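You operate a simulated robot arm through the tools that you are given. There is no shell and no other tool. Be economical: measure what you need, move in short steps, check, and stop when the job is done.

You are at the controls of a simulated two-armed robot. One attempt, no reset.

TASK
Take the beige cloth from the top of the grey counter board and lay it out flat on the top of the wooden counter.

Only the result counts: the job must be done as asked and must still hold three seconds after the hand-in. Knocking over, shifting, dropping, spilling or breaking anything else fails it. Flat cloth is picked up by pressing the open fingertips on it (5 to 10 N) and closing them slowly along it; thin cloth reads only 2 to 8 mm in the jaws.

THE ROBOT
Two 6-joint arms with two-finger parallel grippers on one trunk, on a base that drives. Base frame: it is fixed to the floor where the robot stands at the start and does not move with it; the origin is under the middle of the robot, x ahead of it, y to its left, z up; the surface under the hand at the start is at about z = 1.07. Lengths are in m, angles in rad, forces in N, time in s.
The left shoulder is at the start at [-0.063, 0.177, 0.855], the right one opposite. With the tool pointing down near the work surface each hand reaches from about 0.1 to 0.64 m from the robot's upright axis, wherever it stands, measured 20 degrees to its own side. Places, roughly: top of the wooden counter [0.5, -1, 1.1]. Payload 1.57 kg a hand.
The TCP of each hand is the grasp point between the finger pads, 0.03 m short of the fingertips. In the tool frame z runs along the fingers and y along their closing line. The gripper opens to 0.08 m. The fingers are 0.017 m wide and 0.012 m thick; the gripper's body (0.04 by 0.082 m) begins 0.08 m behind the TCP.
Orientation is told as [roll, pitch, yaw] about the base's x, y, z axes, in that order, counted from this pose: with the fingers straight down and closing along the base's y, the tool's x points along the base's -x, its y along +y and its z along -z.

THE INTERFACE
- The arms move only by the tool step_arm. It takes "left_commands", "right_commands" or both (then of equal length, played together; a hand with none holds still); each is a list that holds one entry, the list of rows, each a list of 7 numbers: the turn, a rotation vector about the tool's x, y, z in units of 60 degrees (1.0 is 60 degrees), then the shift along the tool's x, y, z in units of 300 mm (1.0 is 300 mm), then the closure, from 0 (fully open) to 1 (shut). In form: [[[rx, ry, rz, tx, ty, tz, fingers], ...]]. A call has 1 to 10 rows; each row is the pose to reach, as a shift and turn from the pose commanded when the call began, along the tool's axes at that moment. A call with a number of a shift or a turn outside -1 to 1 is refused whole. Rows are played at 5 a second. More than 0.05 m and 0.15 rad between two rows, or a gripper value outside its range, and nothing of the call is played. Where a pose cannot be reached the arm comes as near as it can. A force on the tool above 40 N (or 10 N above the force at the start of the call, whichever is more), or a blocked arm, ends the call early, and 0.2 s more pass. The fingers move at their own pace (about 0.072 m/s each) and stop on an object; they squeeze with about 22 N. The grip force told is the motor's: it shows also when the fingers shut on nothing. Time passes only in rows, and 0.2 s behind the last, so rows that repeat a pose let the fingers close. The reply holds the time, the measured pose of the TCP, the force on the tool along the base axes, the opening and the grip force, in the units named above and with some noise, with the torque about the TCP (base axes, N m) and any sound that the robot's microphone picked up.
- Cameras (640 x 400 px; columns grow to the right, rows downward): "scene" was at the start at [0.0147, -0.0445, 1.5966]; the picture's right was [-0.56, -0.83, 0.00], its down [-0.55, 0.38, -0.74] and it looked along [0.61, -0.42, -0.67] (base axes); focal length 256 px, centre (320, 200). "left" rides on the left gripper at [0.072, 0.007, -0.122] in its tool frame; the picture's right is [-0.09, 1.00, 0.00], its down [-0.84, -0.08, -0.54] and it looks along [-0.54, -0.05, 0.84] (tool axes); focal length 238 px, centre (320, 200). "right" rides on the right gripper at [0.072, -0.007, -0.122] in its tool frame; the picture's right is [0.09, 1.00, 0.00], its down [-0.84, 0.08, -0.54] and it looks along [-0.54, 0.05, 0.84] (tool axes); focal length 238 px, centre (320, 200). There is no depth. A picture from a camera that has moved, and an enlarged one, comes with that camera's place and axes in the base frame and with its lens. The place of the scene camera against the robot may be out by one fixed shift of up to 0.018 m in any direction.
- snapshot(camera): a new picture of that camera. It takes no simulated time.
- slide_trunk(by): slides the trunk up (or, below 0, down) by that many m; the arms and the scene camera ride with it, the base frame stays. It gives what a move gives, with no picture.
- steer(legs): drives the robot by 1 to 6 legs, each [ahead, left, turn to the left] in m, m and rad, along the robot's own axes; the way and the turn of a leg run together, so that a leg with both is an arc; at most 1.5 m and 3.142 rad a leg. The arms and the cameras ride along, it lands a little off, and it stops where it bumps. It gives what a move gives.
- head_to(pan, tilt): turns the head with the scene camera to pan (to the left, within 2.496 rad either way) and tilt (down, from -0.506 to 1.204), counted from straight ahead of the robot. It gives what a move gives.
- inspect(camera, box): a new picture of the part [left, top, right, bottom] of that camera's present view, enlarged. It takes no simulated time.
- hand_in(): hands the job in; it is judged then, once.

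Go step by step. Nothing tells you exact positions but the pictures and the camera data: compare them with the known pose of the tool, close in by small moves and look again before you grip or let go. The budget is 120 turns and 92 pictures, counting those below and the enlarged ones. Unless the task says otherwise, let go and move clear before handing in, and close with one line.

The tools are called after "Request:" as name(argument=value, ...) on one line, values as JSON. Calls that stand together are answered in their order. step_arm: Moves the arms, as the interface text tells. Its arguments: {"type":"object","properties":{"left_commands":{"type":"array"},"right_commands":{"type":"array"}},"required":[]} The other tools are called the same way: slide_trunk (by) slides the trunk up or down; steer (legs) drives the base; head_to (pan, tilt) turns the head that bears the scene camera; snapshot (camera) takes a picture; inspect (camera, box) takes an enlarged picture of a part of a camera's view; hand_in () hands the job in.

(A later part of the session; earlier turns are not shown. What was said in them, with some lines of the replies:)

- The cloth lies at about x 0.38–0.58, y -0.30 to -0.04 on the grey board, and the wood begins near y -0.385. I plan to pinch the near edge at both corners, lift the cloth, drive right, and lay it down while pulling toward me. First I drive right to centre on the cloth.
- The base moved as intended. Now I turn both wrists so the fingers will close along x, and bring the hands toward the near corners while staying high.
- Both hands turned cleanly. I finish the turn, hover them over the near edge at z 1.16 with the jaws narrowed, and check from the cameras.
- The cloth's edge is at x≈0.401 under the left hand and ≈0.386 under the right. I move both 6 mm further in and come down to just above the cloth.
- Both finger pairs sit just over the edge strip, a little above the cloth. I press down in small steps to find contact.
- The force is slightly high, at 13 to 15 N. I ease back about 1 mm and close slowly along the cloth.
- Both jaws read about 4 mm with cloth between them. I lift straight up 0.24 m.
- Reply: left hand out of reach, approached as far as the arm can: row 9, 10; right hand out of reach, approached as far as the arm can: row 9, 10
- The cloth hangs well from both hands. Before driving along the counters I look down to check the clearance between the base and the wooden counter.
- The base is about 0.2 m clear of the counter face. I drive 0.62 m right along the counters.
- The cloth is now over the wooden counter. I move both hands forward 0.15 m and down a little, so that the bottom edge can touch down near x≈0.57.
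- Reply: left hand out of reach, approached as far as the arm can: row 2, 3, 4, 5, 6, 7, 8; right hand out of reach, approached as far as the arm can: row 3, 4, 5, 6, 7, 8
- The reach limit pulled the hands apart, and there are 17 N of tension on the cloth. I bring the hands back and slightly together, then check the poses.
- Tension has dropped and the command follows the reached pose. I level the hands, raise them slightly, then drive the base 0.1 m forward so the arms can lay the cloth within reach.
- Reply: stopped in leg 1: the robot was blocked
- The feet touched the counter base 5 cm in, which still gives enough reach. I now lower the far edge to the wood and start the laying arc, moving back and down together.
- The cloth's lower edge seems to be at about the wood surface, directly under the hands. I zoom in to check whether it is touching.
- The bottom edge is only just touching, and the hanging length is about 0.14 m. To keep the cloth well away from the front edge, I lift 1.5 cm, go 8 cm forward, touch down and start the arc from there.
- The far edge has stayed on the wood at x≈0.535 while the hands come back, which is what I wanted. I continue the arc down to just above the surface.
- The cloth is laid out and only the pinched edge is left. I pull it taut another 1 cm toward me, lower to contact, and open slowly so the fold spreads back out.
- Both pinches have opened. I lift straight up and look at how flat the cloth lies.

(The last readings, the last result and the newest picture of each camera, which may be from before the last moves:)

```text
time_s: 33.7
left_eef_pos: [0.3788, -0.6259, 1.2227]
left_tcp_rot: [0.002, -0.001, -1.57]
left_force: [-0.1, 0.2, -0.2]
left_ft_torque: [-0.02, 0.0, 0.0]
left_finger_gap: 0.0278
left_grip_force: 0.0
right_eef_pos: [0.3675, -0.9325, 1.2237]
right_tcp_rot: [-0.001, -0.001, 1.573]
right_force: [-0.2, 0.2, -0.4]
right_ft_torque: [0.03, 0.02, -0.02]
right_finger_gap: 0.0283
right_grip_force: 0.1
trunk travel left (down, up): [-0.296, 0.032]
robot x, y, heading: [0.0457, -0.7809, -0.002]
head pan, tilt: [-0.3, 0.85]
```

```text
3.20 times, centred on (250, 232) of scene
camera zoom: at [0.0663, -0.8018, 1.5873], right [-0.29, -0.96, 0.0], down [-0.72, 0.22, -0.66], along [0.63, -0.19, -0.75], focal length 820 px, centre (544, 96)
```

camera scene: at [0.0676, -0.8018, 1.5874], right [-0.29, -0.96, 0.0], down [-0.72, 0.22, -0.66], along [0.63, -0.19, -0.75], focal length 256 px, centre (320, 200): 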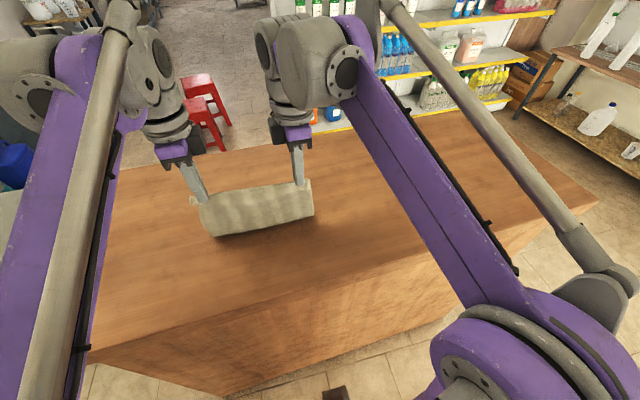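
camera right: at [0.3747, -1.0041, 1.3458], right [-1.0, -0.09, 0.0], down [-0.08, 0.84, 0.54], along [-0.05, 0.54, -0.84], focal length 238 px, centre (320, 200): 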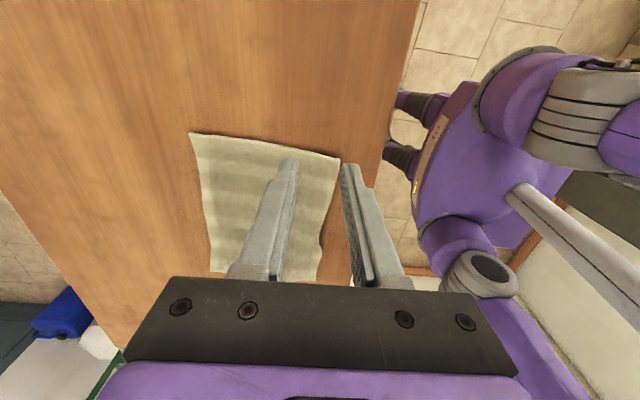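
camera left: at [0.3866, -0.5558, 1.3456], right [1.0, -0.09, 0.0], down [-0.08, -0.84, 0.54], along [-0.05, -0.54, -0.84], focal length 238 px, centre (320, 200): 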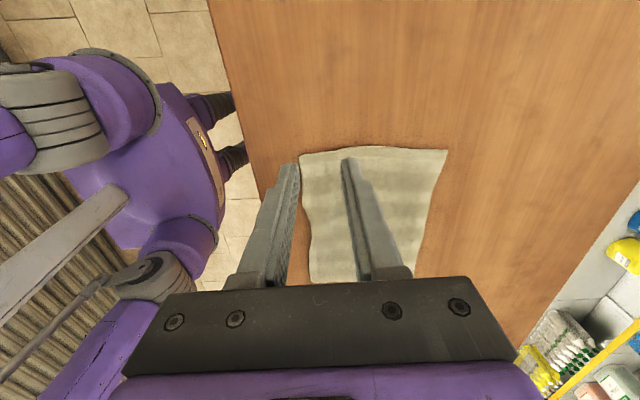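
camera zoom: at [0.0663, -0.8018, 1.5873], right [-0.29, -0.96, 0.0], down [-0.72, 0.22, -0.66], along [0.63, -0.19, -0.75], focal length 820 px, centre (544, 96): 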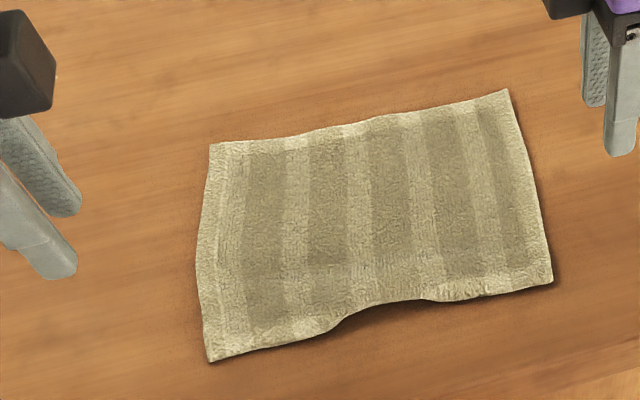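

The cloth is nearly flat, with only a small raised bump in the middle of the near edge. I press lightly near both corners and draw them apart to take out that slack.

Request:
step_arm(left_commands=[[[0, 0, 0, -0.09, 0, 0.1, 0.65], [0, 0, 0, -0.18, 0, 0.2, 0.65], [0, 0, 0, -0.18, 0, 0.3, 0.65], [0, 0, 0, -0.18, 0, 0.375, 0.65], [0, 0, 0, -0.18, 0, 0.39, 0.65], [0, 0, 0, -0.18, 0, 0.399, 0.65], [0, 0, 0, -0.165, 0, 0.401, 0.65], [0, 0, 0, -0.15, 0, 0.401, 0.65], [0, 0, 0, -0.135, 0, 0.401, 0.65], [0, 0, 0, -0.135, 0, 0.401, 0.65]]], right_commands=[[[0, 0, 0, -0.11, 0, 0.1, 0.65], [0, 0, 0, -0.225, 0, 0.2, 0.65], [0, 0, 0, -0.225, 0, 0.3, 0.65], [0, 0, 0, -0.225, 0, 0.375, 0.65], [0, 0, 0, -0.225, 0, 0.39, 0.65], [0, 0, 0, -0.225, 0, 0.399, 0.65], [0, 0, 0, -0.21, 0, 0.401, 0.65], [0, 0, 0, -0.195, 0, 0.401, 0.65], [0, 0, 0, -0.18, 0, 0.401, 0.65], [0, 0, 0, -0.18, 0, 0.401, 0.65]]])

Request:
inspect(camera="scene", box=[150, 170, 350, 295])

```text
time_s: 35.9
left_eef_pos: [0.3784, -0.6684, 1.1039]
left_tcp_rot: [0.002, 0.0, -1.569]
left_force: [2.2, -4.9, 6.1]
left_ft_torque: [-0.18, -0.08, -0.03]
left_finger_gap: 0.028
left_grip_force: 0.0
right_eef_pos: [0.3677, -0.8775, 1.1017]
right_tcp_rot: [-0.003, -0.001, 1.572]
right_force: [0.6, 7.5, 8.4]
right_ft_torque: [0.25, -0.04, 0.01]
right_finger_gap: 0.0277
right_grip_force: 0.2
trunk travel left (down, up): [-0.296, 0.032]
robot x, y, heading: [0.0473, -0.7797, 0.004]
head pan, tilt: [-0.3, 0.85]
```

```text
3.20 times, centred on (250, 232) of scene
camera zoom: at [0.0655, -0.8013, 1.5874], right [-0.29, -0.96, 0.0], down [-0.72, 0.22, -0.66], along [0.63, -0.19, -0.75], focal length 820 px, centre (544, 96)
```

zoom: 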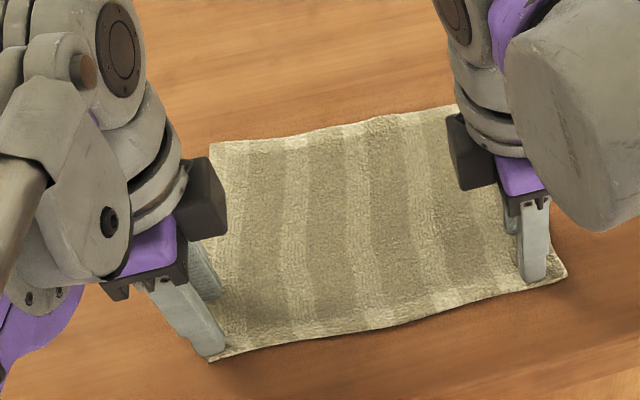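

The near edge is now straight. I lift straight up, move clear and check the result.

Request:
step_arm(left_commands=[[[0, 0, 0, 0, 0, -0.03, 0.65], [0, 0, 0, 0, 0, -0.1, 0.65], [0, 0, 0, 0, 0, -0.2, 0.65], [0, 0, 0, 0.15, 0, -0.3, 0.65], [0, 0, 0, 0.3, 0, -0.4, 0.65], [0, 0, 0, 0.4, 0, -0.45, 0.65]]], right_commands=[[[0, 0, 0, 0, 0, -0.03, 0.65], [0, 0, 0, 0, 0, -0.1, 0.65], [0, 0, 0, 0, 0, -0.2, 0.65], [0, 0, 0, 0.15, 0, -0.3, 0.65], [0, 0, 0, 0.3, 0, -0.4, 0.65], [0, 0, 0, 0.4, 0, -0.45, 0.65]]])

Request:
snapshot(camera="scene")

Request:
inspect(camera="scene", box=[150, 170, 350, 295])

```text
refused: row 4 steps farther than a row can; nothing moved
```

```text
57 pictures are left
camera scene: at [0.0655, -0.8013, 1.5874], right [-0.29, -0.96, 0.0], down [-0.72, 0.22, -0.66], along [0.63, -0.19, -0.75], focal length 256 px, centre (320, 200)
```

scene: 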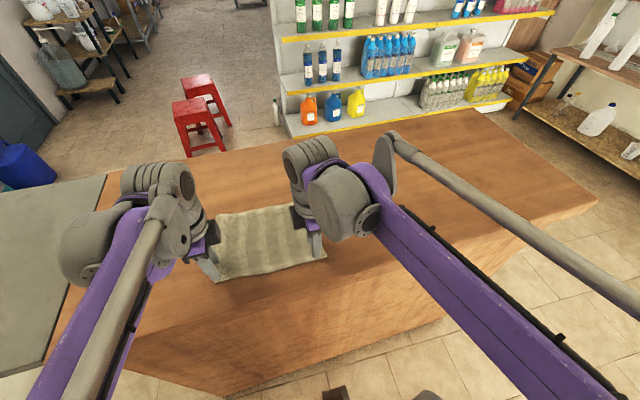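

```text
3.20 times, centred on (250, 232) of scene
camera zoom: at [0.0655, -0.8013, 1.5874], right [-0.29, -0.96, 0.0], down [-0.72, 0.22, -0.66], along [0.63, -0.19, -0.75], focal length 820 px, centre (544, 96)
```

zoom: 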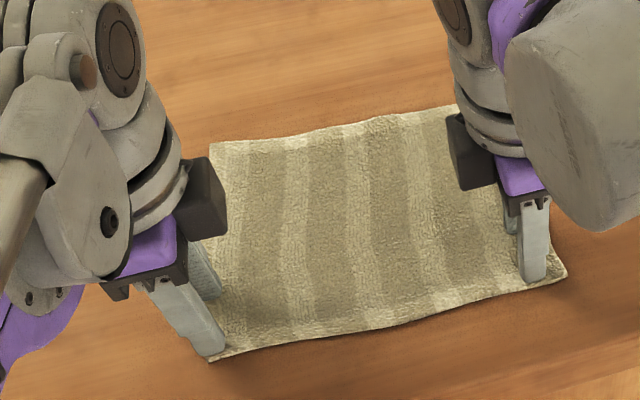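

The last call was refused because its steps were too large, and nothing moved. I repeat it with shorter steps.

Request:
step_arm(left_commands=[[[0, 0, 0, 0, 0, -0.03, 0.65], [0, 0, 0, 0, 0, -0.1, 0.65], [0, 0, 0, 0, 0, -0.2, 0.65], [0, 0, 0, 0.1, 0, -0.28, 0.65], [0, 0, 0, 0.2, 0, -0.36, 0.65], [0, 0, 0, 0.3, 0, -0.42, 0.65]]], right_commands=[[[0, 0, 0, 0, 0, -0.03, 0.65], [0, 0, 0, 0, 0, -0.1, 0.65], [0, 0, 0, 0, 0, -0.2, 0.65], [0, 0, 0, 0.1, 0, -0.28, 0.65], [0, 0, 0, 0.2, 0, -0.36, 0.65], [0, 0, 0, 0.3, 0, -0.42, 0.65]]])

Request:
snapshot(camera="scene")

Request:
inspect(camera="scene", box=[150, 170, 350, 295])

```text
time_s: 37.3
left_eef_pos: [0.3792, -0.576, 1.2306]
left_tcp_rot: [-0.002, 0.0, -1.567]
left_force: [-0.1, 1.4, -0.3]
left_ft_torque: [0.01, -0.04, 0.0]
left_finger_gap: 0.0278
left_grip_force: 0.1
right_eef_pos: [0.3674, -0.9708, 1.2294]
right_tcp_rot: [-0.001, 0.0, 1.574]
right_force: [-0.4, 0.5, -0.6]
right_ft_torque: [-0.01, -0.04, -0.01]
right_finger_gap: 0.0282
right_grip_force: 0.1
trunk travel left (down, up): [-0.296, 0.032]
robot x, y, heading: [0.0411, -0.7772, 0.006]
head pan, tilt: [-0.3, 0.85]
```

```text
55 pictures are left
camera scene: at [0.0665, -0.8018, 1.5873], right [-0.29, -0.96, 0.0], down [-0.72, 0.22, -0.66], along [0.63, -0.19, -0.75], focal length 256 px, centre (320, 200)
```

scene: 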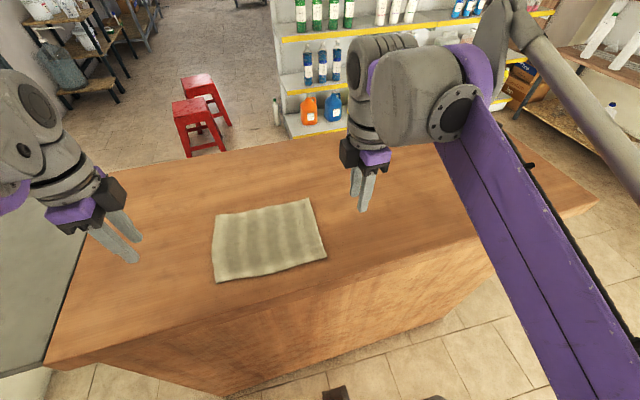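

```text
3.20 times, centred on (250, 232) of scene
camera zoom: at [0.0665, -0.8018, 1.5873], right [-0.29, -0.96, 0.0], down [-0.72, 0.22, -0.66], along [0.63, -0.19, -0.75], focal length 820 px, centre (544, 96)
```

zoom: 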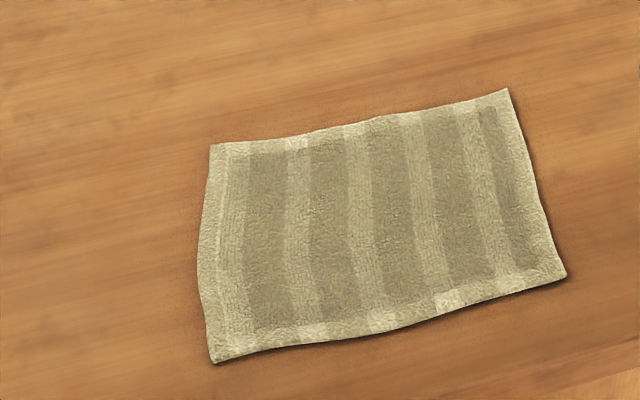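

The cloth lies flat and fully on the wooden counter, and both hands are clear. I hand in.

Request:
hand_in()

```text
The job is handed in.
```

The beige cloth is laid out flat on top of the wooden counter, both hands are clear of it, and the job is handed in. The base bumped the foot of the wooden counter once while driving forward; nothing looked moved in the pictures afterwards.
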